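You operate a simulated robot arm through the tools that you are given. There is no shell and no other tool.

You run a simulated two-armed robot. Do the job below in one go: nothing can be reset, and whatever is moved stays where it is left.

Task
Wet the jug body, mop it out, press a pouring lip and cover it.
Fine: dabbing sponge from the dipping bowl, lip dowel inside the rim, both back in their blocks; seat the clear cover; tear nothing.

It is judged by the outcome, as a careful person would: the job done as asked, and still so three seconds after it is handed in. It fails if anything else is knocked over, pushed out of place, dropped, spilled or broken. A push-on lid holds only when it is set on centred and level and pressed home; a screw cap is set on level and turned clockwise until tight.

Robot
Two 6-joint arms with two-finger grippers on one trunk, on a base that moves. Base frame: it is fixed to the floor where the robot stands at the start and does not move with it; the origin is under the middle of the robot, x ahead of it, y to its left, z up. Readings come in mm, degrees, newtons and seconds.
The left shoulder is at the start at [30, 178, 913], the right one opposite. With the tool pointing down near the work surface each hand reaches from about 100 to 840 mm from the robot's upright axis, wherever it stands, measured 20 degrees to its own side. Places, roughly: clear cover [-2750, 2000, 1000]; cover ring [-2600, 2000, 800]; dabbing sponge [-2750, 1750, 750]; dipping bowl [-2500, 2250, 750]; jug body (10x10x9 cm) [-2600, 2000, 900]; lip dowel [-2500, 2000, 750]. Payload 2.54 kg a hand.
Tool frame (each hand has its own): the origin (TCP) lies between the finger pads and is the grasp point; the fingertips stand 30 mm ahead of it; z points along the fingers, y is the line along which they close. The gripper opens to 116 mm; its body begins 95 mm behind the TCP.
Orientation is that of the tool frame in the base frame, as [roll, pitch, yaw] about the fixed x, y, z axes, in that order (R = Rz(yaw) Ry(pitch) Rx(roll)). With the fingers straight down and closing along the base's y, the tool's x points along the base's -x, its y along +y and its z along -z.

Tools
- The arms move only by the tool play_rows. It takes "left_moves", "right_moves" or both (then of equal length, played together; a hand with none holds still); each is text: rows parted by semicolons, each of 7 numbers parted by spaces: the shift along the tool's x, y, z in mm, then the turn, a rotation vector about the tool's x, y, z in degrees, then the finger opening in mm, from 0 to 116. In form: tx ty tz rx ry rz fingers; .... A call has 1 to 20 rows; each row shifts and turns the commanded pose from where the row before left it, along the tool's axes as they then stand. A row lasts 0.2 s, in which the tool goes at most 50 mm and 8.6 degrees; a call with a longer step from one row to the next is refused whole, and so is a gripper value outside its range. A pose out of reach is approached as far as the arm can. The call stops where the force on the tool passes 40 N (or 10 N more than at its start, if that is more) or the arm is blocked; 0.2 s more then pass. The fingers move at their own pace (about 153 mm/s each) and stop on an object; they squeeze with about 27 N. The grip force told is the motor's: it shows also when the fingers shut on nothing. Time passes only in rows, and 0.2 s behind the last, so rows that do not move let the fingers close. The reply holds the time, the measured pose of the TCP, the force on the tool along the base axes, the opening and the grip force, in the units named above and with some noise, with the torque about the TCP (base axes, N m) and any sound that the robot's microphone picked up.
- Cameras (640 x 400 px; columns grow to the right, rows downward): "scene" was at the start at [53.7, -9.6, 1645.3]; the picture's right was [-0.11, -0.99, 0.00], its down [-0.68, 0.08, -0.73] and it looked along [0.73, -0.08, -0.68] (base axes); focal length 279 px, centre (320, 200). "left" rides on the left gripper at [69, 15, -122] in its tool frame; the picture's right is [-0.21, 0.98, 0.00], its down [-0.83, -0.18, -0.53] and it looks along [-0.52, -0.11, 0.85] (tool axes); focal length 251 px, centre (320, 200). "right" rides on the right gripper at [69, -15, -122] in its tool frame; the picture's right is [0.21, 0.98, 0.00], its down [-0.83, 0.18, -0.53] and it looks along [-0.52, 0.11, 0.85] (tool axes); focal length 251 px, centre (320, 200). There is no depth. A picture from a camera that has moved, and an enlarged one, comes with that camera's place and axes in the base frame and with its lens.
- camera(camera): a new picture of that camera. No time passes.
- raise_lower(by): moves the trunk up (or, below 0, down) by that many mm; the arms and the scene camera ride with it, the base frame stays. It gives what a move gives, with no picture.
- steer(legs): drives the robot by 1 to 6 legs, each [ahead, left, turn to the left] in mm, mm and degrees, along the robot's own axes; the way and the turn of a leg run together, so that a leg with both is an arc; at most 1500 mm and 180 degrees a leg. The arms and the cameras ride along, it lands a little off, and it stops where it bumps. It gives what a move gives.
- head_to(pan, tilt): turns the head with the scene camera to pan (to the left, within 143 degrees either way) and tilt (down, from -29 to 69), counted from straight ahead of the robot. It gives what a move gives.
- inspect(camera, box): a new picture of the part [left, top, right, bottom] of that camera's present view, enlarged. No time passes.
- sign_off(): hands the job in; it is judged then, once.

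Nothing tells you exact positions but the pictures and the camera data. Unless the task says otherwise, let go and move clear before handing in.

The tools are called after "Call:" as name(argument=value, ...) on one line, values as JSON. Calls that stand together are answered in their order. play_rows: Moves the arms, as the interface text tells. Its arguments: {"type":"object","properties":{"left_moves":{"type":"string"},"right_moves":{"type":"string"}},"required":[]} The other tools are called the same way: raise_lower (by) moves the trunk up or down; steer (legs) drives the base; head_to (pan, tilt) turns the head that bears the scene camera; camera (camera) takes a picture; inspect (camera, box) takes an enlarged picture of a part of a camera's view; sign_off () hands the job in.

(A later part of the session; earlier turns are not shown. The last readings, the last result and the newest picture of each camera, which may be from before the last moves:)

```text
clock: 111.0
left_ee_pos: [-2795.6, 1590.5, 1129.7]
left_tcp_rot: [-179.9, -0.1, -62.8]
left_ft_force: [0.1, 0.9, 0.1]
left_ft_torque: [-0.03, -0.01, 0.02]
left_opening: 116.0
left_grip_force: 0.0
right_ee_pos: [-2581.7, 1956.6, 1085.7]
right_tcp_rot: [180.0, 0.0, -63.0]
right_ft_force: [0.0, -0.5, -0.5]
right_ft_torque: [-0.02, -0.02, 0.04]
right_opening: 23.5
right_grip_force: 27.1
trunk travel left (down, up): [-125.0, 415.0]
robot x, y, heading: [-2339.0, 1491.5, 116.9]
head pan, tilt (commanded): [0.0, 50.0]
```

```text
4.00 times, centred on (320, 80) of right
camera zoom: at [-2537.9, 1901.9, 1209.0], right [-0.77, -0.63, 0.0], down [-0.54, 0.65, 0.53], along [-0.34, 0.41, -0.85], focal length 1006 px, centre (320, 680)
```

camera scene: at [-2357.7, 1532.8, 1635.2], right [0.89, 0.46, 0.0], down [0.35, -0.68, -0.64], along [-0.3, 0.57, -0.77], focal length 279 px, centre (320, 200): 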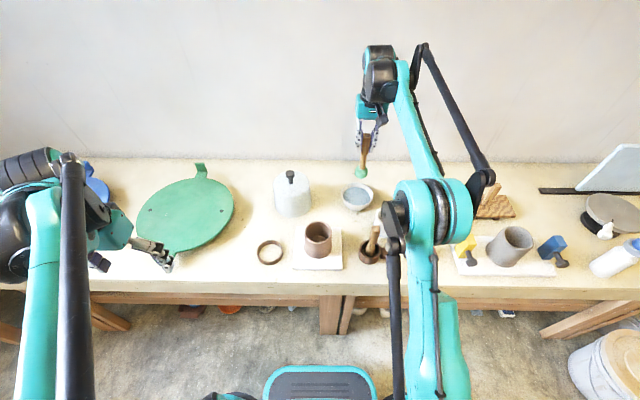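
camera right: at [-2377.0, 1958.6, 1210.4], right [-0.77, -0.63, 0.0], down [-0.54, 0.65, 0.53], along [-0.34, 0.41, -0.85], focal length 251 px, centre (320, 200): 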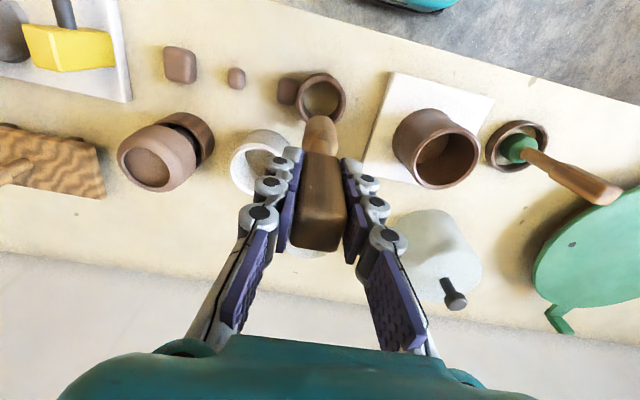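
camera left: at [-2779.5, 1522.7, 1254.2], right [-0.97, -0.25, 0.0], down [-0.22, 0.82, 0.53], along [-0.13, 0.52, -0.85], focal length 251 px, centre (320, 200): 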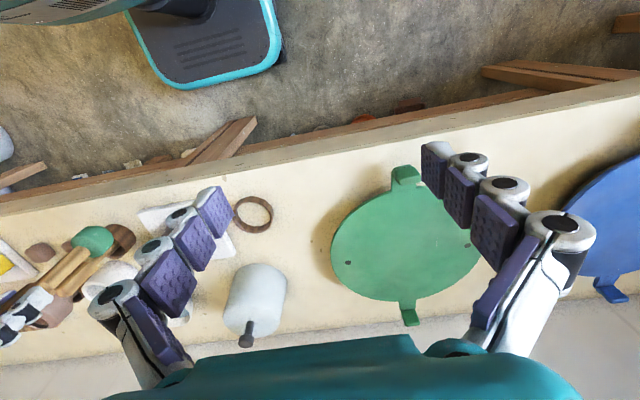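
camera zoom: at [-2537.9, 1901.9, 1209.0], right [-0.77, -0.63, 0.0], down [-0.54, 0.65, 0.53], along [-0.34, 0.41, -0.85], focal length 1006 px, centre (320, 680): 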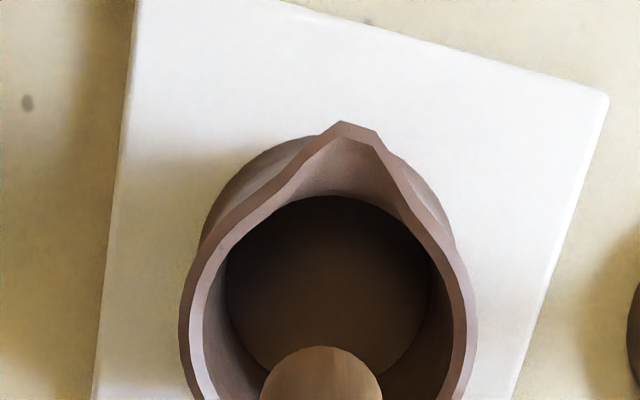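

A clean pouring lip, no tearing, and the jug is still centred on its board. I'll take the dowel back over its block.

Call:
play_rows(right_moves="4.2 -33.6 0 0 0 0 15; 4.2 -33.6 0 0 0 0 15; 4.2 -33.6 0 0 0 0 15; 4.2 -33.6 0 0 0 0 15; 4.2 -33.6 0 0 0 0 15; 0 0 0 0 0 0 15; 0 0 0 0 0 0 15")

Call:
inspect(camera="right", box=[250, 60, 390, 147])

```text
clock: 112.6
left_ee_pos: [-2795.6, 1590.5, 1131.2]
left_tcp_rot: [-179.9, 0.1, -62.8]
left_ft_force: [0.0, 0.0, 0.2]
left_ft_torque: [-0.02, -0.04, -0.02]
left_opening: 115.8
left_grip_force: 0.0
right_ee_pos: [-2418.6, 2013.3, 1085.3]
right_tcp_rot: [-179.9, -0.2, -63.0]
right_ft_force: [0.2, 0.8, -1.7]
right_ft_torque: [0.01, 0.02, 0.0]
right_opening: 23.4
right_grip_force: 26.8
trunk travel left (down, up): [-125.0, 415.0]
robot x, y, heading: [-2339.2, 1488.5, 117.4]
head pan, tilt (commanded): [0.0, 50.0]
```

```text
4.57 times, centred on (320, 104) of right
camera zoom: at [-2374.0, 1958.9, 1209.7], right [-0.77, -0.63, 0.0], down [-0.54, 0.65, 0.53], along [-0.34, 0.41, -0.85], focal length 1149 px, centre (320, 641)
```

zoom: 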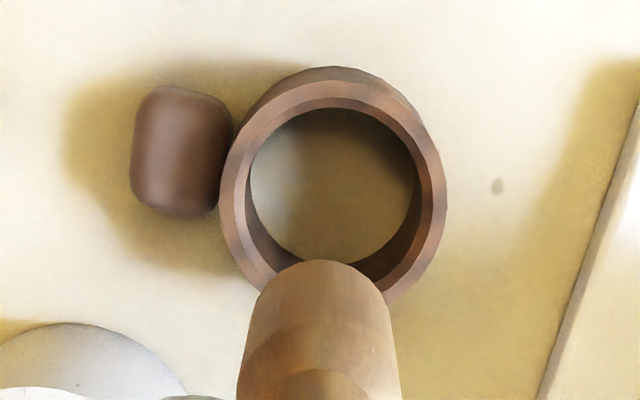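

The block appears shifted about 2 mm from where it was, because my base settled slightly. I'll correct for that and descend to just above the block before checking again.

Call:
play_rows(right_moves="3 2.6 0 0 0 0 15; 0 0 40 0 0 0 15; 0 0 40 0 0 0 15; 0 0 25 0 0 0 15; 0 0 0 0 0 0 15")

Call:
inspect(camera="right", box=[250, 60, 390, 147])

Call:
inspect(camera="scene", box=[320, 190, 440, 265])

```text
clock: 113.8
left_ee_pos: [-2794.5, 1589.7, 1131.4]
left_tcp_rot: [-179.9, 0.0, -62.9]
left_ft_force: [-0.2, 0.3, -0.3]
left_ft_torque: [0.03, 0.0, -0.02]
left_opening: 116.0
left_grip_force: 0.0
right_ee_pos: [-2421.5, 2009.9, 981.3]
right_tcp_rot: [-179.9, -0.1, -63.0]
right_ft_force: [-0.1, 0.6, -1.1]
right_ft_torque: [-0.01, 0.0, -0.02]
right_opening: 23.2
right_grip_force: 26.4
trunk travel left (down, up): [-125.0, 415.0]
robot x, y, heading: [-2335.0, 1490.3, 117.3]
head pan, tilt (commanded): [0.0, 50.0]
```

```text
4.57 times, centred on (320, 104) of right
camera zoom: at [-2378.1, 1954.5, 1104.0], right [-0.77, -0.63, 0.0], down [-0.54, 0.65, 0.53], along [-0.34, 0.41, -0.85], focal length 1149 px, centre (320, 641)
```

zoom: 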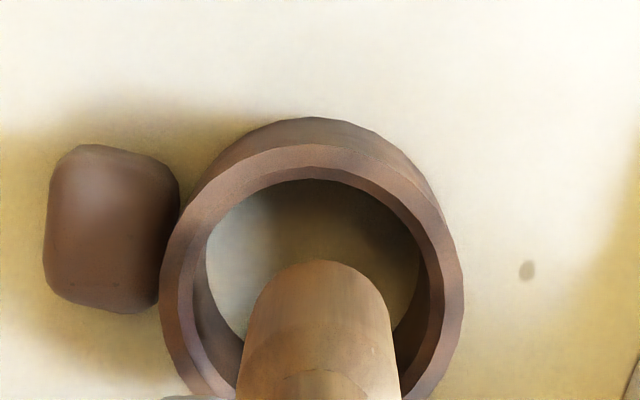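

```text
5.33 times, centred on (380, 228) of scene
camera zoom: at [-2357.7, 1531.6, 1635.3], right [0.89, 0.46, 0.0], down [0.35, -0.68, -0.64], along [-0.3, 0.57, -0.77], focal length 1486 px, centre (0, 53)
```

zoom: 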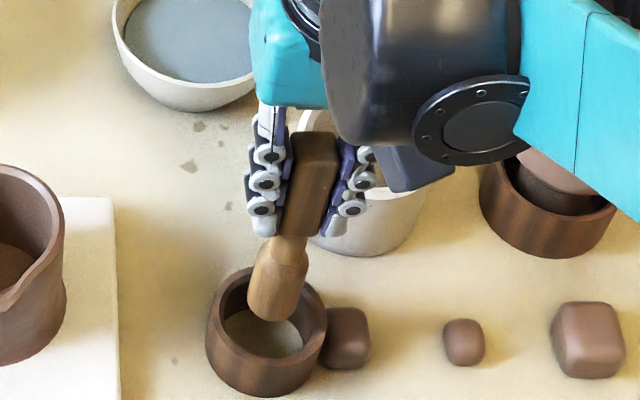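

The dowel is just above the block and within 2 mm of centre. I'll correct and lower it in.

Call:
play_rows(right_moves="0 -1.4 10 0 0 0 15; 0 0 20 0 0 0 15; 0 0 15 0 0 0 15; 0 0 5 0 0 0 15; 0 0 0 0 0 0 15")

Call:
inspect(camera="right", box=[250, 60, 390, 147])

```text
clock: 115.0
left_ee_pos: [-2795.0, 1589.9, 1132.1]
left_tcp_rot: [-179.9, -0.1, -62.8]
left_ft_force: [0.1, 0.3, 0.4]
left_ft_torque: [-0.04, 0.0, -0.01]
left_opening: 116.3
left_grip_force: 0.0
right_ee_pos: [-2420.7, 2011.1, 929.5]
right_tcp_rot: [-179.8, -0.1, -63.1]
right_ft_force: [-0.1, 1.0, -1.1]
right_ft_torque: [0.03, 0.02, -0.04]
right_opening: 23.3
right_grip_force: 26.9
trunk travel left (down, up): [-125.0, 415.0]
robot x, y, heading: [-2336.6, 1488.9, 117.3]
head pan, tilt (commanded): [0.0, 50.0]
```

```text
4.57 times, centred on (320, 104) of right
camera zoom: at [-2377.0, 1955.9, 1053.3], right [-0.77, -0.63, 0.0], down [-0.54, 0.65, 0.53], along [-0.34, 0.41, -0.85], focal length 1149 px, centre (320, 641)
```

zoom: 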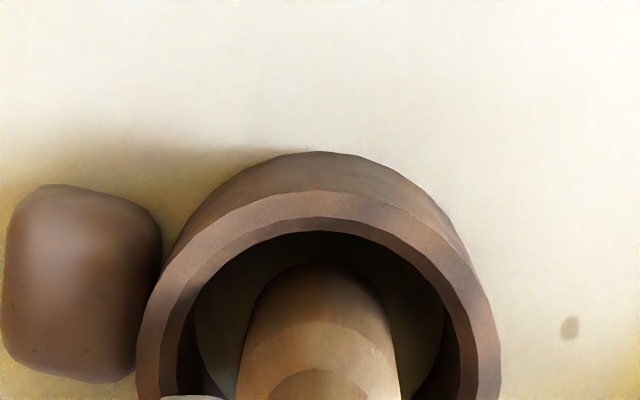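

Call:
play_rows(right_moves="0 0 1.5 0 0 0 15; 0 0 1 0 0 0 15; 0 0 0 0 0 0 15")

```text
clock: 115.8
left_ee_pos: [-2795.1, 1590.8, 1130.8]
left_tcp_rot: [-179.9, -0.1, -62.8]
left_ft_force: [0.4, -0.5, 0.7]
left_ft_torque: [0.03, -0.02, 0.01]
left_opening: 116.1
left_grip_force: 0.1
right_ee_pos: [-2420.7, 2009.7, 927.5]
right_tcp_rot: [-179.9, 0.0, -63.0]
right_ft_force: [0.0, -0.1, -0.4]
right_ft_torque: [0.02, 0.0, -0.02]
right_opening: 23.0
right_grip_force: 26.9
trunk travel left (down, up): [-125.0, 415.0]
robot x, y, heading: [-2337.3, 1490.7, 117.4]
head pan, tilt (commanded): [0.0, 50.0]
```

Call:
play_rows(right_moves="0 0 1 0 0 0 15; 0 0 0 0 0 0 15")

```text
clock: 116.4
left_ee_pos: [-2794.1, 1591.4, 1129.8]
left_tcp_rot: [-179.9, 0.0, -62.8]
left_ft_force: [1.2, -0.2, -0.1]
left_ft_torque: [0.0, 0.0, 0.02]
left_opening: 116.1
left_grip_force: 0.0
right_ee_pos: [-2421.6, 2010.9, 926.5]
right_tcp_rot: [-179.9, -0.1, -63.1]
right_ft_force: [-0.7, 0.7, -2.0]
right_ft_torque: [0.0, -0.02, 0.0]
right_opening: 23.3
right_grip_force: 27.3
trunk travel left (down, up): [-125.0, 415.0]
robot x, y, heading: [-2337.2, 1490.7, 117.4]
head pan, tilt (commanded): [0.0, 50.0]
```

Call:
play_rows(right_moves="0 0 1 0 0 0 15; 0 0 0 0 0 0 15")

```text
clock: 117.0
left_ee_pos: [-2794.4, 1590.7, 1131.3]
left_tcp_rot: [-179.9, 0.0, -62.8]
left_ft_force: [0.4, 0.0, 0.1]
left_ft_torque: [-0.02, -0.01, 0.0]
left_opening: 116.0
left_grip_force: 0.1
right_ee_pos: [-2422.3, 2010.8, 925.7]
right_tcp_rot: [-179.9, -0.2, -62.9]
right_ft_force: [0.4, -0.4, -1.8]
right_ft_torque: [0.02, 0.0, 0.03]
right_opening: 23.0
right_grip_force: 27.3
trunk travel left (down, up): [-125.0, 415.0]
robot x, y, heading: [-2334.9, 1490.5, 117.3]
head pan, tilt (commanded): [0.0, 50.0]
```

Call:
play_rows(right_moves="0 0 1 0 0 0 15; 0 0 0 0 0 0 15")

```text
clock: 117.6
left_ee_pos: [-2794.0, 1590.3, 1131.3]
left_tcp_rot: [-179.9, -0.1, -62.8]
left_ft_force: [-0.1, -0.8, 0.9]
left_ft_torque: [-0.01, -0.01, -0.03]
left_opening: 116.1
left_grip_force: 0.1
right_ee_pos: [-2421.1, 2010.6, 925.5]
right_tcp_rot: [-179.9, -0.1, -63.1]
right_ft_force: [0.7, -0.2, -0.7]
right_ft_torque: [0.0, 0.01, 0.01]
right_opening: 23.2
right_grip_force: 26.6
trunk travel left (down, up): [-125.0, 415.0]
robot x, y, heading: [-2336.8, 1494.5, 117.2]
head pan, tilt (commanded): [0.0, 50.0]
```

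Call:
play_rows(right_moves="0 0 0.8 0 0 0 15; 0 0 0 0 0 0 15")

```text
clock: 118.2
left_ee_pos: [-2794.7, 1590.4, 1131.6]
left_tcp_rot: [-179.8, 0.0, -62.8]
left_ft_force: [0.7, -0.4, 0.3]
left_ft_torque: [0.03, 0.03, -0.04]
left_opening: 116.1
left_grip_force: 0.1
right_ee_pos: [-2421.6, 2009.9, 925.2]
right_tcp_rot: [-179.9, -0.1, -63.0]
right_ft_force: [0.0, -0.1, 2.0]
right_ft_torque: [0.02, -0.05, 0.01]
right_opening: 23.0
right_grip_force: 26.8
trunk travel left (down, up): [-125.0, 415.0]
robot x, y, heading: [-2339.8, 1491.7, 117.3]
head pan, tilt (commanded): [0.0, 50.0]
```

The dowel is resting on the block's floor. I'll open slowly and check that it stands.

Call:
play_rows(right_moves="0 0 0 0 0 0 26; 0 0 0 0 0 0 30; 0 0 0 0 0 0 40; 0 0 0 0 0 0 55; 0 0 0 0 0 0 70; 0 0 0 0 0 0 70")

Call:
camera(camera="right")

```text
clock: 119.6
left_ee_pos: [-2795.0, 1590.9, 1131.2]
left_tcp_rot: [-179.9, 0.0, -62.8]
left_ft_force: [-0.9, -0.4, 0.7]
left_ft_torque: [0.02, -0.02, 0.01]
left_opening: 116.1
left_grip_force: 0.1
right_ee_pos: [-2421.9, 2011.2, 925.9]
right_tcp_rot: [-179.9, -0.2, -63.1]
right_ft_force: [-0.1, 0.2, 0.5]
right_ft_torque: [-0.03, -0.01, -0.04]
right_opening: 70.0
right_grip_force: 0.0
trunk travel left (down, up): [-125.0, 415.0]
robot x, y, heading: [-2338.3, 1491.7, 117.4]
head pan, tilt (commanded): [0.0, 50.0]
```

```text
taken
camera right: at [-2377.2, 1955.7, 1048.1], right [-0.77, -0.63, 0.0], down [-0.54, 0.65, 0.53], along [-0.34, 0.41, -0.85], focal length 251 px, centre (320, 200)
```

right: 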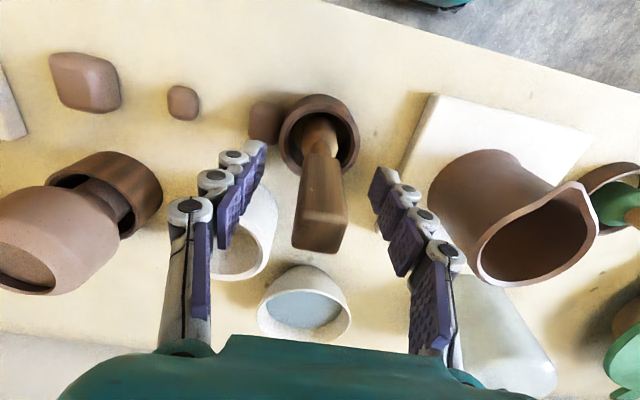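

The dowel stands in its block. I'll raise and park the right arm to the right, then bring the left hand over to the cover's knob.

Call:
play_rows(right_moves="0 0 -20 0 0 0 70; 0 0 -45 0 0 0 70; 0 0 -45 0 0 0 70; 0 0 -45 0 0 0 70; 0 0 -15 0 0 0 70; 25 -40 0 0 0 0 70; 25 -40 0 0 0 0 70; 25 -40 0 0 0 0 70; 25 -40 0 0 0 0 70; 0 0 0 0 0 0 70")

Call:
play_rows(left_moves="-40 -25.7 0 0 0 0 100; -40 -25.7 0 0 0 0 80; -40 -25.7 0 0 0 0 70; -40 -25.7 0 0 0 0 70; -40 -25.7 0 0 0 0 70; -40 -25.7 0 0 0 0 70; -40 -25.7 0 0 0 0 70; -40 -25.7 0 0 0 0 70; -40 -25.7 0 0 0 0 70; -40 -25.7 0 0 0 0 70; 0 0 0 0 0 0 70")

Call:
camera(camera="left")

Call:
camera(camera="scene")

```text
clock: 121.8
left_ee_pos: [-2796.0, 1590.9, 1131.0]
left_tcp_rot: [-179.8, -0.1, -62.8]
left_ft_force: [-0.3, -0.4, 0.4]
left_ft_torque: [0.01, -0.01, 0.01]
left_opening: 115.9
left_grip_force: 0.0
right_ee_pos: [-2234.5, 1994.1, 1093.9]
right_tcp_rot: [-179.9, -0.1, -62.9]
right_ft_force: [0.0, 0.1, 0.4]
right_ft_torque: [-0.03, -0.02, -0.01]
right_opening: 70.2
right_grip_force: 0.1
trunk travel left (down, up): [-125.0, 415.0]
robot x, y, heading: [-2335.2, 1492.3, 117.3]
head pan, tilt (commanded): [0.0, 50.0]
```

```text
clock: 124.2
left_ee_pos: [-2748.4, 2063.6, 1131.6]
left_tcp_rot: [-179.8, 0.0, -62.9]
left_ft_force: [-0.5, -0.8, -0.5]
left_ft_torque: [0.04, 0.0, 0.02]
left_opening: 70.0
left_grip_force: 0.0
right_ee_pos: [-2235.1, 1993.8, 1095.0]
right_tcp_rot: [-179.8, 0.0, -62.9]
right_ft_force: [0.3, -0.8, -1.1]
right_ft_torque: [0.06, 0.03, -0.02]
right_opening: 70.0
right_grip_force: 0.1
trunk travel left (down, up): [-125.0, 415.0]
robot x, y, heading: [-2335.9, 1489.2, 117.5]
head pan, tilt (commanded): [0.0, 50.0]
```

```text
taken
camera left: at [-2732.1, 1993.7, 1255.6], right [-0.97, -0.26, 0.0], down [-0.22, 0.82, 0.53], along [-0.14, 0.52, -0.85], focal length 251 px, centre (320, 200)
```

left: 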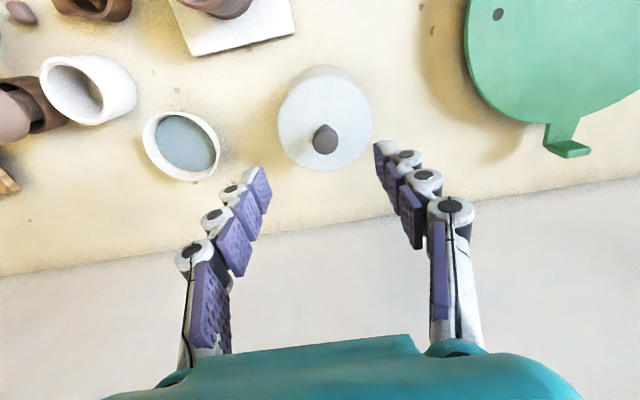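

```text
taken
camera scene: at [-2357.7, 1530.3, 1635.3], right [0.89, 0.46, 0.0], down [0.35, -0.68, -0.64], along [-0.3, 0.57, -0.77], focal length 279 px, centre (320, 200)
```

scene: 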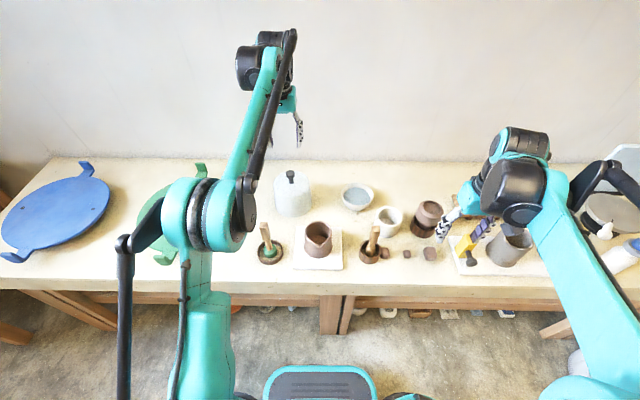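

The left hand is near the cover and everything on the bench stands well. I'll enlarge the view to measure the knob and the cover's outline.

Call:
inspect(camera="left", box=[250, 50, 410, 150])

Call:
inspect(camera="left", box=[250, 90, 410, 190])

Call:
inspect(camera="scene", box=[240, 160, 360, 235])

```text
4.00 times, centred on (330, 100) of left
camera zoom: at [-2732.1, 1993.7, 1255.6], right [-0.97, -0.26, 0.0], down [-0.22, 0.82, 0.53], along [-0.14, 0.52, -0.85], focal length 1006 px, centre (280, 600)
```

zoom: 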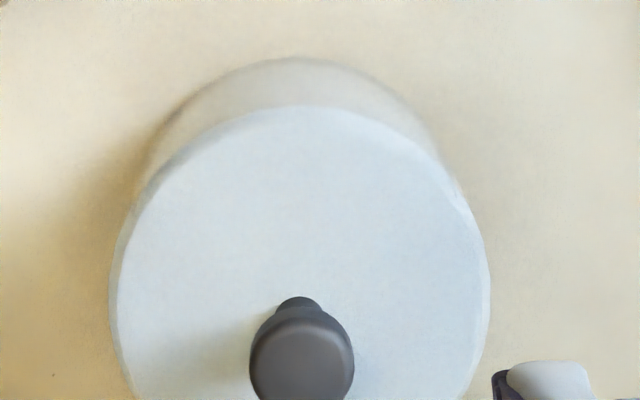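

```text
4.00 times, centred on (330, 140) of left
camera zoom: at [-2732.1, 1993.7, 1255.6], right [-0.97, -0.26, 0.0], down [-0.22, 0.82, 0.53], along [-0.14, 0.52, -0.85], focal length 1006 px, centre (280, 440)
```

zoom: 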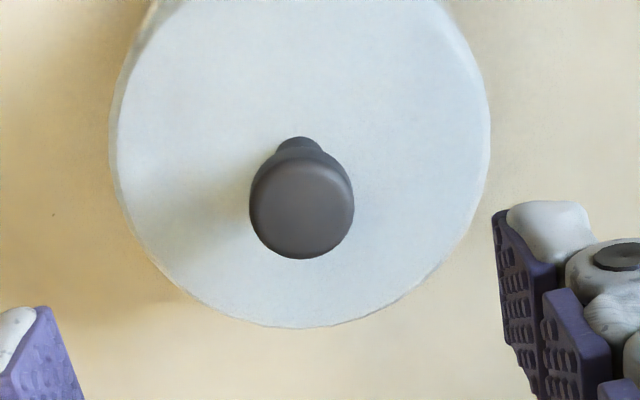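

```text
5.33 times, centred on (300, 198) of scene
camera zoom: at [-2357.7, 1530.3, 1635.3], right [0.89, 0.46, 0.0], down [0.35, -0.68, -0.64], along [-0.3, 0.57, -0.77], focal length 1486 px, centre (427, 213)
```

zoom: 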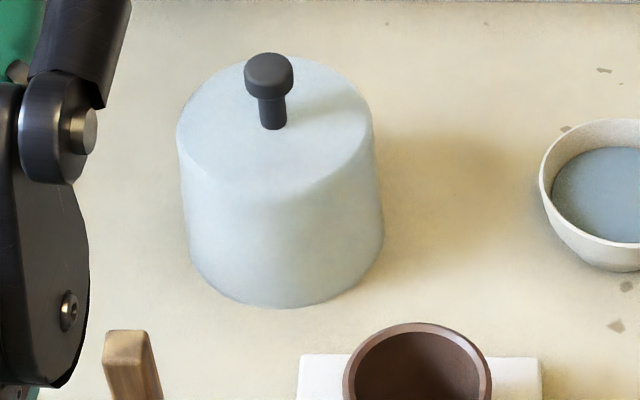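

The knob is at about (731, 105) with its top near z=963. The cover is about 110 mm tall with a base radius of about 70 mm, and the lip reaches about 60 mm out, so it fits if centred well. I'll move above the knob and check.

Call:
play_rows(left_moves="-30.8 0 0 0 0 0 70; 0 0 40 0 0 0 70; 0 0 40 0 0 0 70; 0 0 40 0 0 0 70; 0 0 0 0 0 0 70; 0 0 0 0 0 0 70")

Call:
camera(camera="left")

Call:
inspect(camera="left", box=[260, 120, 380, 195])

Call:
inspect(camera="scene", box=[240, 140, 360, 215])

```text
clock: 125.6
left_ee_pos: [-2760.6, 2092.0, 1012.7]
left_tcp_rot: [-179.9, 0.0, -62.8]
left_ft_force: [-0.4, 0.7, -0.1]
left_ft_torque: [0.02, -0.01, 0.02]
left_opening: 69.9
left_grip_force: 0.1
right_ee_pos: [-2235.2, 1992.4, 1093.0]
right_tcp_rot: [-179.9, 0.0, -63.0]
right_ft_force: [0.2, 0.5, 1.0]
right_ft_torque: [-0.02, -0.01, -0.03]
right_opening: 69.8
right_grip_force: 0.0
trunk travel left (down, up): [-125.0, 415.0]
robot x, y, heading: [-2339.6, 1491.7, 117.3]
head pan, tilt (commanded): [0.0, 50.0]
```

```text
taken
camera left: at [-2743.8, 2023.7, 1135.3], right [-0.97, -0.25, 0.0], down [-0.22, 0.82, 0.53], along [-0.14, 0.52, -0.85], focal length 251 px, centre (320, 200)
```

left: 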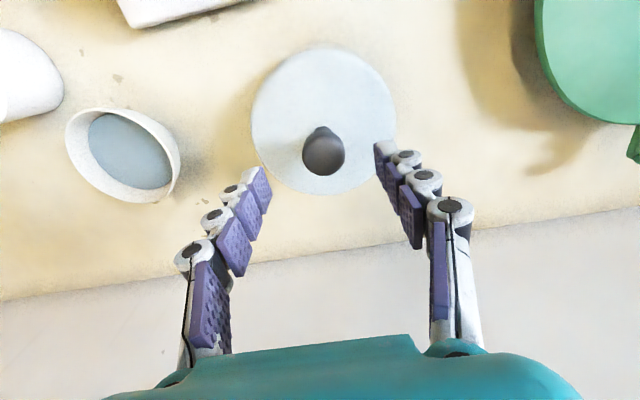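

```text
5.33 times, centred on (320, 158) of left
camera zoom: at [-2743.8, 2023.7, 1135.3], right [-0.97, -0.25, 0.0], down [-0.22, 0.82, 0.53], along [-0.14, 0.52, -0.85], focal length 1341 px, centre (320, 427)
```

zoom: 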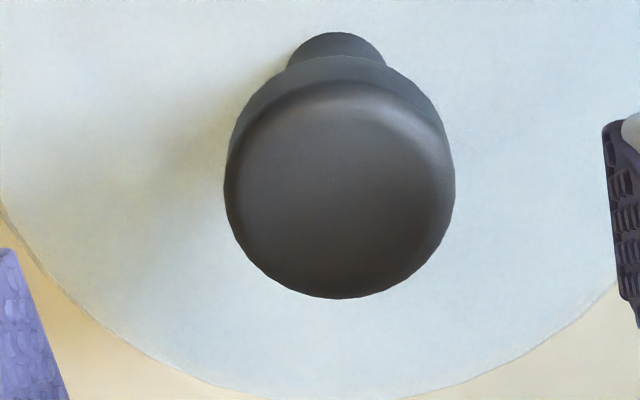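

```text
5.33 times, centred on (300, 178) of scene
camera zoom: at [-2357.8, 1532.1, 1635.3], right [0.89, 0.46, 0.0], down [0.35, -0.68, -0.64], along [-0.3, 0.57, -0.77], focal length 1486 px, centre (427, 320)
```

zoom: 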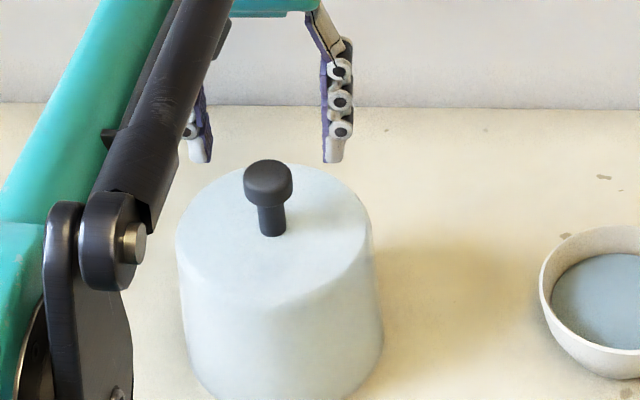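

The knob is about 1 mm and 3 mm off the hand's centre. I'll correct, descend so the pads straddle the knob disc, and close.

Call:
play_rows(left_moves="1 3.5 0 0 0 0 70; 0 0 25 0 0 0 70; 0 0 22 0 0 0 70; 0 0 13 0 0 0 70; 0 0 0 0 0 0 70")

Call:
camera(camera="left")

Call:
inspect(camera="scene", box=[240, 140, 360, 215])

```text
clock: 126.8
left_ee_pos: [-2765.0, 2088.9, 951.1]
left_tcp_rot: [-179.9, 0.1, -62.8]
left_ft_force: [-1.0, 0.5, -0.2]
left_ft_torque: [0.02, 0.0, -0.02]
left_opening: 69.7
left_grip_force: 0.0
right_ee_pos: [-2234.6, 1994.2, 1092.7]
right_tcp_rot: [-179.9, -0.1, -63.0]
right_ft_force: [-0.4, 0.1, -0.5]
right_ft_torque: [-0.04, 0.01, -0.05]
right_opening: 69.9
right_grip_force: 0.0
trunk travel left (down, up): [-125.0, 415.0]
robot x, y, heading: [-2337.1, 1487.6, 117.3]
head pan, tilt (commanded): [0.0, 50.0]
```

```text
taken
camera left: at [-2748.6, 2020.7, 1074.5], right [-0.97, -0.25, 0.0], down [-0.22, 0.82, 0.53], along [-0.14, 0.52, -0.85], focal length 251 px, centre (320, 200)
```

left: 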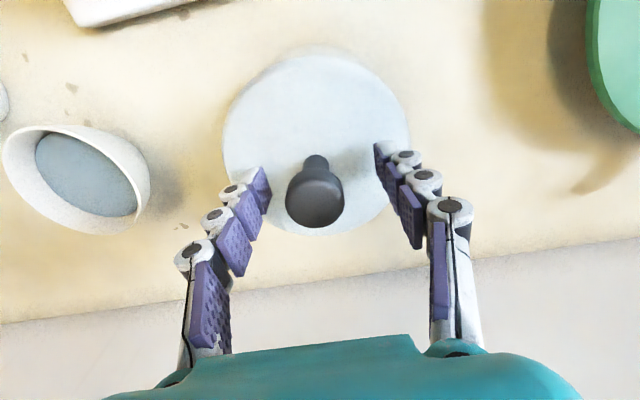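

```text
5.33 times, centred on (300, 178) of scene
camera zoom: at [-2357.7, 1531.8, 1635.3], right [0.89, 0.46, 0.0], down [0.35, -0.68, -0.64], along [-0.3, 0.57, -0.77], focal length 1486 px, centre (427, 320)
```

zoom: 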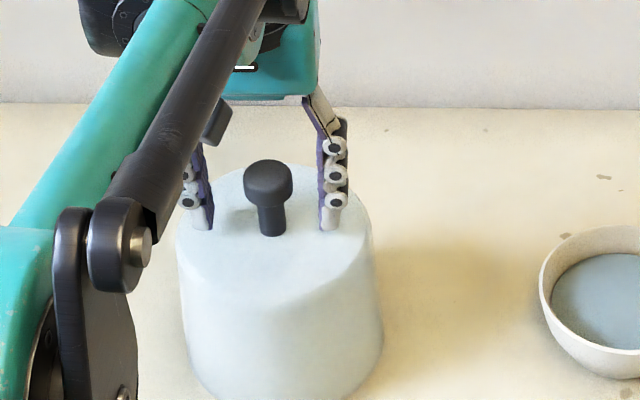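

The fingers straddle the knob, slightly off to one side. I'll nudge 2.5 mm and close.

Call:
play_rows(left_moves="0 -2.5 0 0 0 0 70; 0 0 0 0 0 0 50; 0 0 0 0 0 0 40; 0 0 0 0 0 0 20; 0 0 0 0 0 0 20; 0 0 0 0 0 0 20")

Call:
inspect(camera="scene", box=[240, 140, 360, 215])

Call:
inspect(camera="left", box=[240, 120, 400, 220])

```text
clock: 128.2
left_ee_pos: [-2764.3, 2090.0, 950.9]
left_tcp_rot: [-179.9, 0.0, -62.8]
left_ft_force: [1.3, -0.3, 0.0]
left_ft_torque: [-0.01, 0.0, -0.06]
left_opening: 31.1
left_grip_force: 27.0
right_ee_pos: [-2234.4, 1995.0, 1093.2]
right_tcp_rot: [-179.8, -0.1, -63.0]
right_ft_force: [0.2, 0.2, 0.7]
right_ft_torque: [0.0, 0.01, -0.03]
right_opening: 70.1
right_grip_force: 0.0
trunk travel left (down, up): [-125.0, 415.0]
robot x, y, heading: [-2334.7, 1490.2, 117.5]
head pan, tilt (commanded): [0.0, 50.0]
```

```text
5.33 times, centred on (300, 178) of scene
camera zoom: at [-2357.8, 1532.0, 1635.3], right [0.89, 0.46, 0.0], down [0.35, -0.68, -0.64], along [-0.3, 0.57, -0.77], focal length 1486 px, centre (427, 320)
```

zoom: 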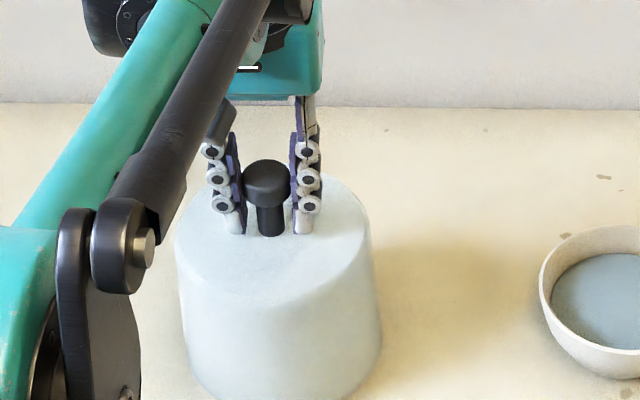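

```text
4.00 times, centred on (320, 170) of left
camera zoom: at [-2746.5, 2021.5, 1074.5], right [-0.97, -0.25, 0.0], down [-0.22, 0.82, 0.53], along [-0.14, 0.52, -0.85], focal length 1006 px, centre (320, 320)
```

zoom: 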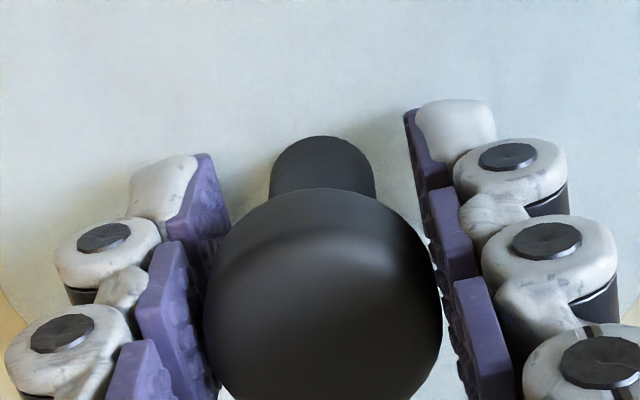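

The knob is gripped (31 mm). I'll lift the cover straight up, slowly.

Call:
play_rows(left_moves="0 0 -8 0 0 0 20; 0 0 -15 0 0 0 20; 0 0 -25 0 0 0 20; 0 0 -30 0 0 0 20; 0 0 -30 0 0 0 20; 0 0 -25 0 0 0 20; 0 0 0 0 0 0 20; 0 0 0 0 0 0 20")

Call:
camera(camera="scene")

Call:
inspect(camera="scene", box=[220, 110, 380, 210])

Call:
camera(camera="left")

```text
clock: 130.0
left_ee_pos: [-2763.4, 2088.6, 1085.7]
left_tcp_rot: [-179.9, 0.1, -62.7]
left_ft_force: [-0.1, 0.3, -2.2]
left_ft_torque: [-0.01, -0.02, 0.01]
left_opening: 30.7
left_grip_force: 27.0
right_ee_pos: [-2233.8, 1993.0, 1093.8]
right_tcp_rot: [-179.9, -0.1, -63.0]
right_ft_force: [0.3, 0.1, 0.4]
right_ft_torque: [0.03, 0.06, 0.01]
right_opening: 69.9
right_grip_force: 0.1
trunk travel left (down, up): [-125.0, 415.0]
robot x, y, heading: [-2339.0, 1492.2, 117.4]
head pan, tilt (commanded): [0.0, 50.0]
```

```text
taken
camera scene: at [-2357.8, 1531.9, 1635.3], right [0.89, 0.46, 0.0], down [0.35, -0.68, -0.64], along [-0.3, 0.57, -0.77], focal length 279 px, centre (320, 200)
```

scene: 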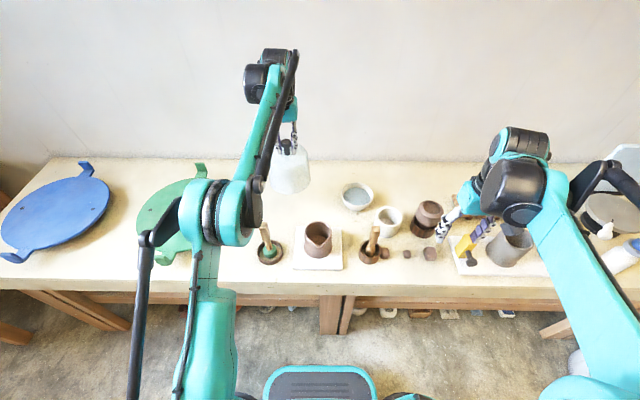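

```text
4.00 times, centred on (300, 160) of scene
camera zoom: at [-2357.8, 1531.9, 1635.3], right [0.89, 0.46, 0.0], down [0.35, -0.68, -0.64], along [-0.3, 0.57, -0.77], focal length 1114 px, centre (400, 360)
```

zoom: 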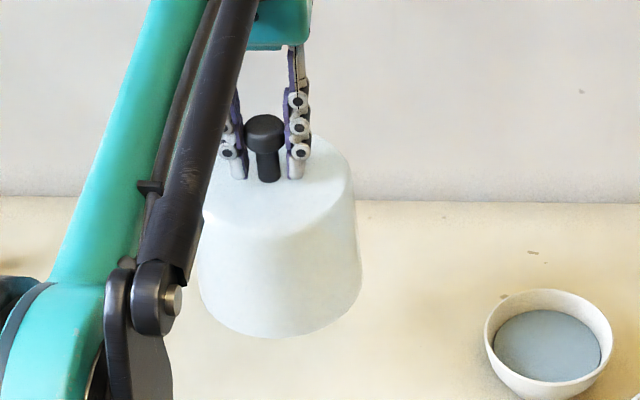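

```text
taken
camera left: at [-2746.3, 2020.0, 1208.5], right [-0.97, -0.25, 0.0], down [-0.22, 0.82, 0.53], along [-0.14, 0.52, -0.85], focal length 251 px, centre (320, 200)
```

left: 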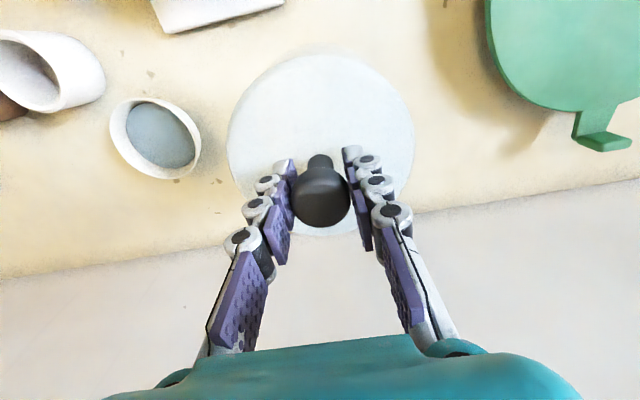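

The cover hangs level with its base around z=933, above the jug's rim. I'll carry it slowly over to the jug.

Call:
play_rows(left_moves="15 -7.5 0 0 0 0 20; 28 -14 0 0 0 0 20; 30 -15 0 0 0 0 20; 30 -15 0 0 0 0 20; 30 -15 0 0 0 0 20; 30 -15 0 0 0 0 20; 22 -11 0 0 0 0 20; 13.8 -7.3 0 0 0 0 20; 0 0 0 0 0 0 20; 0 0 0 0 0 0 20")

Call:
camera(camera="left")

Call:
camera(camera="scene")

Call:
inspect(camera="scene", box=[240, 170, 400, 270])

Call:
inspect(camera="left", box=[200, 0, 440, 150])

```text
clock: 132.2
left_ee_pos: [-2584.6, 1960.4, 1085.1]
left_tcp_rot: [-179.9, 0.0, -62.8]
left_ft_force: [-0.1, -1.0, -0.7]
left_ft_torque: [0.01, 0.04, 0.01]
left_opening: 30.8
left_grip_force: 26.7
right_ee_pos: [-2234.7, 1993.6, 1092.8]
right_tcp_rot: [-179.8, -0.1, -63.0]
right_ft_force: [0.4, 0.1, -1.5]
right_ft_torque: [0.01, 0.04, 0.02]
right_opening: 69.9
right_grip_force: 0.0
trunk travel left (down, up): [-125.0, 415.0]
robot x, y, heading: [-2335.3, 1491.9, 117.3]
head pan, tilt (commanded): [0.0, 50.0]
```

```text
taken
camera left: at [-2568.0, 1891.1, 1209.3], right [-0.97, -0.25, 0.0], down [-0.22, 0.82, 0.53], along [-0.14, 0.52, -0.85], focal length 251 px, centre (320, 200)
```

left: 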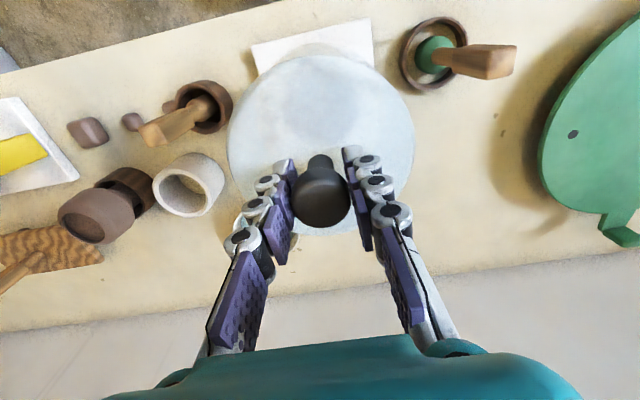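

```text
taken
camera scene: at [-2357.6, 1531.8, 1635.3], right [0.89, 0.46, 0.0], down [0.35, -0.68, -0.64], along [-0.3, 0.57, -0.77], focal length 279 px, centre (320, 200)
```

scene: 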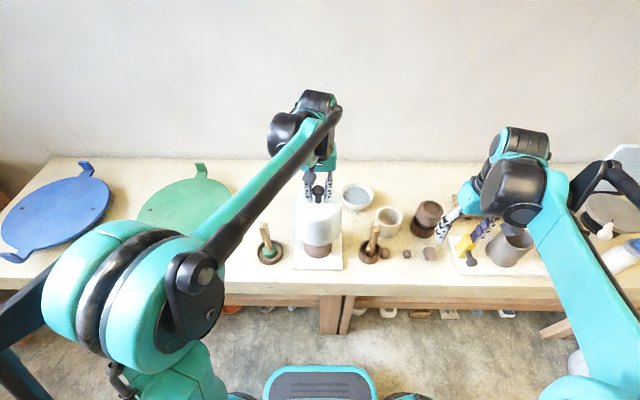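

```text
4.00 times, centred on (320, 220) of scene
camera zoom: at [-2357.6, 1531.8, 1635.3], right [0.89, 0.46, 0.0], down [0.35, -0.68, -0.64], along [-0.3, 0.57, -0.77], focal length 1114 px, centre (320, 120)
```

zoom: 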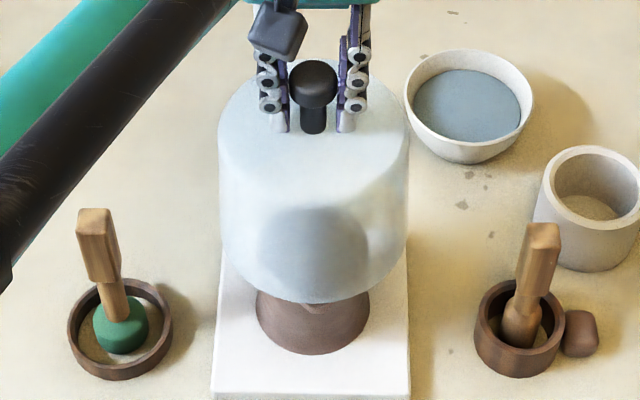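

```text
2.67 times, centred on (320, 75) of left
camera zoom: at [-2568.0, 1891.1, 1209.3], right [-0.97, -0.25, 0.0], down [-0.22, 0.82, 0.53], along [-0.14, 0.52, -0.85], focal length 670 px, centre (320, 533)
```

zoom: 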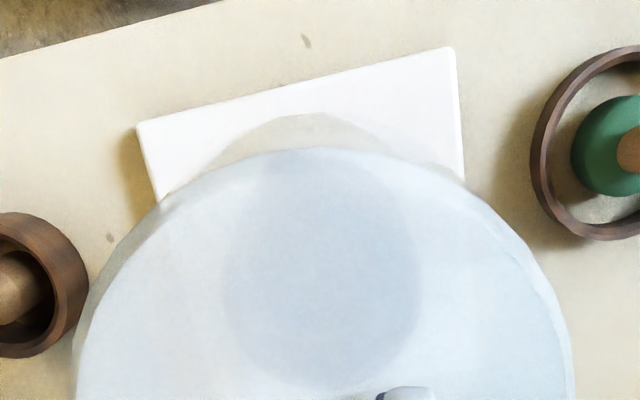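

The cover is above the jug, and I can see the jug faintly through it. Different views agree to within a couple of millimetres, so I'll make a small correction, lower until its foot is just above the rim, and compare again.

Call:
play_rows(left_moves="1.5 0.7 0 0 0 0 20; 0 0 12 0 0 0 20; 0 0 12 0 0 0 20; 0 0 0 0 0 0 20; 0 0 0 0 0 0 20")

Call:
inspect(camera="scene", box=[260, 200, 380, 275])

Call:
inspect(camera="left", box=[200, 0, 440, 150])

Call:
camera(camera="right")

```text
clock: 133.4
left_ee_pos: [-2584.5, 1957.4, 1061.1]
left_tcp_rot: [-179.9, 0.0, -62.8]
left_ft_force: [-0.3, 0.0, -1.2]
left_ft_torque: [0.02, 0.0, 0.01]
left_opening: 30.8
left_grip_force: 26.7
right_ee_pos: [-2235.0, 1994.6, 1093.4]
right_tcp_rot: [-179.9, -0.1, -63.0]
right_ft_force: [0.1, 0.1, 0.6]
right_ft_torque: [-0.02, 0.0, 0.02]
right_opening: 70.2
right_grip_force: 0.0
trunk travel left (down, up): [-125.0, 415.0]
robot x, y, heading: [-2336.3, 1486.0, 117.3]
head pan, tilt (commanded): [0.0, 50.0]
```

```text
5.33 times, centred on (320, 238) of scene
camera zoom: at [-2357.8, 1532.1, 1635.3], right [0.89, 0.46, 0.0], down [0.35, -0.68, -0.64], along [-0.3, 0.57, -0.77], focal length 1486 px, centre (320, 0)
```

zoom: 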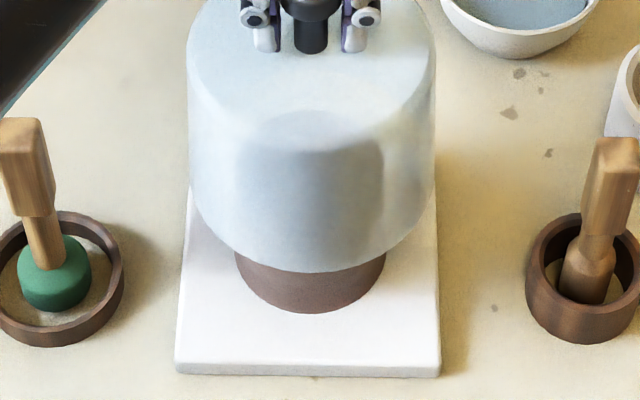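

```text
2.67 times, centred on (320, 75) of left
camera zoom: at [-2567.0, 1888.8, 1183.8], right [-0.97, -0.25, 0.0], down [-0.22, 0.82, 0.53], along [-0.14, 0.52, -0.85], focal length 670 px, centre (320, 533)
```

zoom: 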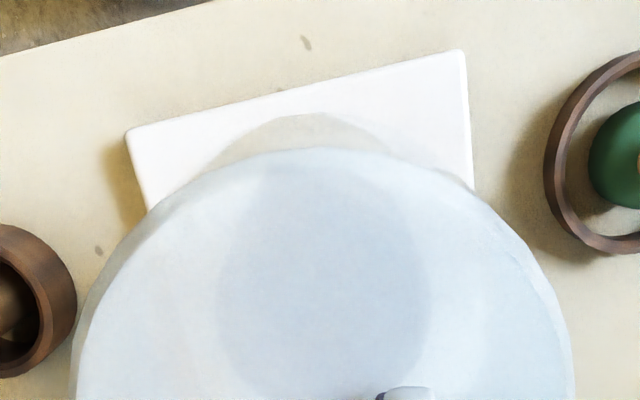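

```text
taken
camera right: at [-2190.5, 1939.3, 1216.9], right [-0.77, -0.63, 0.0], down [-0.54, 0.65, 0.53], along [-0.34, 0.41, -0.85], focal length 251 px, centre (320, 200)
```

right: 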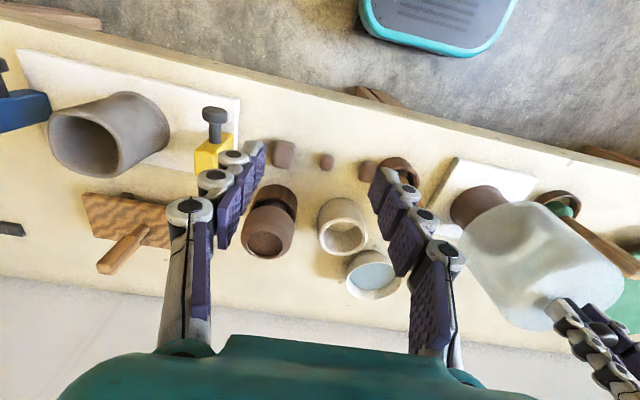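

The views agree the cover should move about 1 mm left and 1–2 mm toward me. I'll apply that and lower it partway over the jug, watching the force.

Call:
play_rows(left_moves="1.5 0.8 0 0 0 0 20; 0 0 10 0 0 0 20; 0 0 10 0 0 0 20; 0 0 10 0 0 0 20; 0 0 0 0 0 0 20")

Call:
inspect(camera="scene", box=[260, 200, 380, 275])

Call:
inspect(camera="left", box=[200, 0, 440, 150])

```text
clock: 134.6
left_ee_pos: [-2584.6, 1956.2, 1032.1]
left_tcp_rot: [-179.8, 0.0, -62.7]
left_ft_force: [0.5, -0.4, -1.9]
left_ft_torque: [-0.01, 0.01, 0.0]
left_opening: 31.0
left_grip_force: 26.8
right_ee_pos: [-2234.9, 1994.0, 1094.0]
right_tcp_rot: [-179.9, 0.0, -62.9]
right_ft_force: [-0.6, 0.0, -1.3]
right_ft_torque: [0.02, 0.04, 0.01]
right_opening: 69.9
right_grip_force: 0.0
trunk travel left (down, up): [-125.0, 415.0]
robot x, y, heading: [-2337.8, 1490.6, 117.6]
head pan, tilt (commanded): [0.0, 50.0]
```

```text
5.33 times, centred on (320, 238) of scene
camera zoom: at [-2357.7, 1531.8, 1635.3], right [0.89, 0.46, 0.0], down [0.35, -0.68, -0.64], along [-0.3, 0.57, -0.77], focal length 1486 px, centre (320, 0)
```

zoom: 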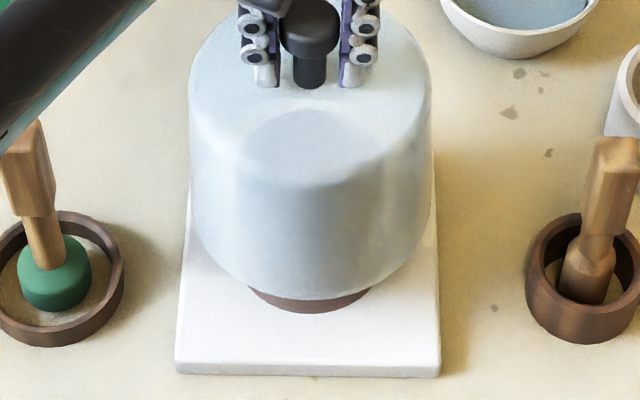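

```text
2.67 times, centred on (320, 75) of left
camera zoom: at [-2567.1, 1887.3, 1155.1], right [-0.97, -0.25, 0.0], down [-0.22, 0.82, 0.53], along [-0.14, 0.52, -0.85], focal length 670 px, centre (320, 533)
```

zoom: 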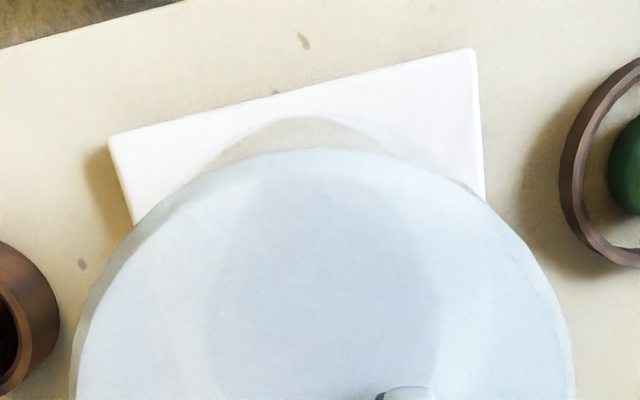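

Left-right alignment now agrees within 1 mm. Front-back is within a few millimetres, so I'll lower further, where comparing the cover's foot with the board edges gets more exact.

Call:
play_rows(left_moves="-1 0.4 0 0 0 0 20; 0 0 8 0 0 0 20; 0 0 8 0 0 0 20; 0 0 8 0 0 0 20; 0 0 0 0 0 0 20")

Call:
inspect(camera="scene", box=[260, 200, 380, 275])

Call:
inspect(camera="left", box=[200, 0, 440, 150])

```text
clock: 135.8
left_ee_pos: [-2585.9, 1955.8, 1008.2]
left_tcp_rot: [-179.9, 0.0, -62.8]
left_ft_force: [0.0, 0.2, -1.5]
left_ft_torque: [0.01, 0.0, 0.0]
left_opening: 31.1
left_grip_force: 27.1
right_ee_pos: [-2235.5, 1993.3, 1093.0]
right_tcp_rot: [-179.9, -0.1, -63.0]
right_ft_force: [-1.5, 0.8, -0.5]
right_ft_torque: [-0.02, 0.01, -0.02]
right_opening: 70.0
right_grip_force: 0.0
trunk travel left (down, up): [-125.0, 415.0]
robot x, y, heading: [-2334.3, 1487.5, 117.5]
head pan, tilt (commanded): [0.0, 50.0]
```

```text
5.33 times, centred on (320, 238) of scene
camera zoom: at [-2357.7, 1531.9, 1635.3], right [0.89, 0.46, 0.0], down [0.35, -0.68, -0.64], along [-0.3, 0.57, -0.77], focal length 1486 px, centre (320, 0)
```

zoom: 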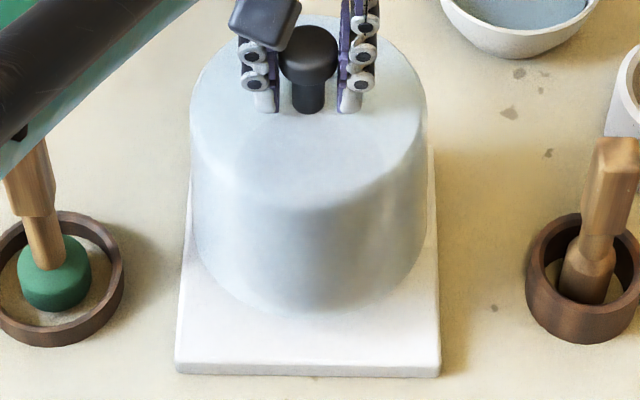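

```text
2.67 times, centred on (320, 75) of left
camera zoom: at [-2568.0, 1887.2, 1131.7], right [-0.97, -0.25, 0.0], down [-0.22, 0.82, 0.53], along [-0.14, 0.52, -0.85], focal length 670 px, centre (320, 533)
```

zoom: 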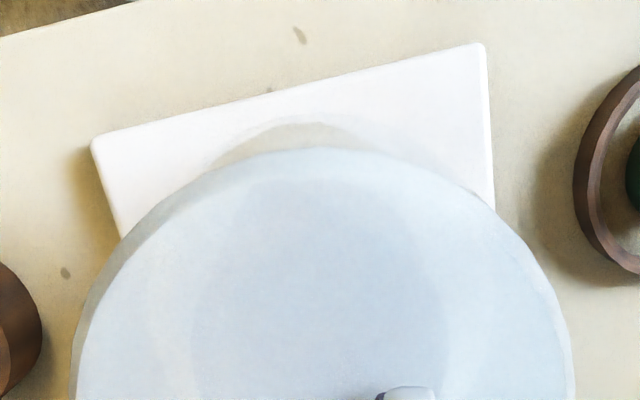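

Call:
play_rows(left_moves="-1.2 0.2 0 0 0 0 20; 0 0 8 0 0 0 20; 0 0 8 0 0 0 20; 0 0 8 0 0 0 20; 0 0 0 0 0 0 20")

Call:
inspect(camera="scene", box=[260, 200, 380, 275])

Call:
inspect(camera="left", box=[200, 0, 440, 150])

```text
clock: 137.0
left_ee_pos: [-2585.7, 1957.8, 983.7]
left_tcp_rot: [-179.8, 0.0, -62.7]
left_ft_force: [0.1, -0.1, -2.1]
left_ft_torque: [-0.02, 0.0, -0.03]
left_opening: 30.9
left_grip_force: 27.2
right_ee_pos: [-2234.6, 1994.6, 1093.8]
right_tcp_rot: [-179.9, -0.1, -63.0]
right_ft_force: [0.2, 0.6, -1.0]
right_ft_torque: [0.0, 0.0, -0.04]
right_opening: 70.2
right_grip_force: 0.1
trunk travel left (down, up): [-125.0, 415.0]
robot x, y, heading: [-2338.9, 1492.5, 117.4]
head pan, tilt (commanded): [0.0, 50.0]
```

```text
5.33 times, centred on (320, 238) of scene
camera zoom: at [-2357.7, 1531.9, 1635.3], right [0.89, 0.46, 0.0], down [0.35, -0.68, -0.64], along [-0.3, 0.57, -0.77], focal length 1486 px, centre (320, 0)
```

zoom: 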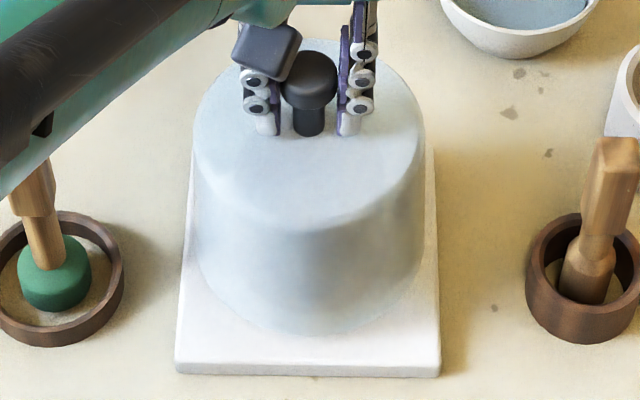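

```text
2.67 times, centred on (320, 75) of left
camera zoom: at [-2568.9, 1888.9, 1107.4], right [-0.97, -0.25, 0.0], down [-0.22, 0.82, 0.53], along [-0.14, 0.52, -0.85], focal length 670 px, centre (320, 533)
```

zoom: 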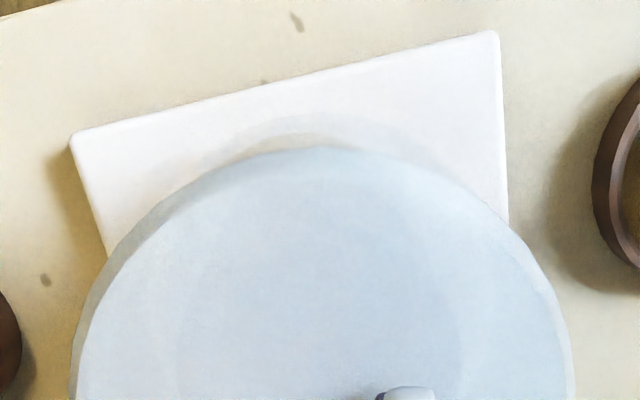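

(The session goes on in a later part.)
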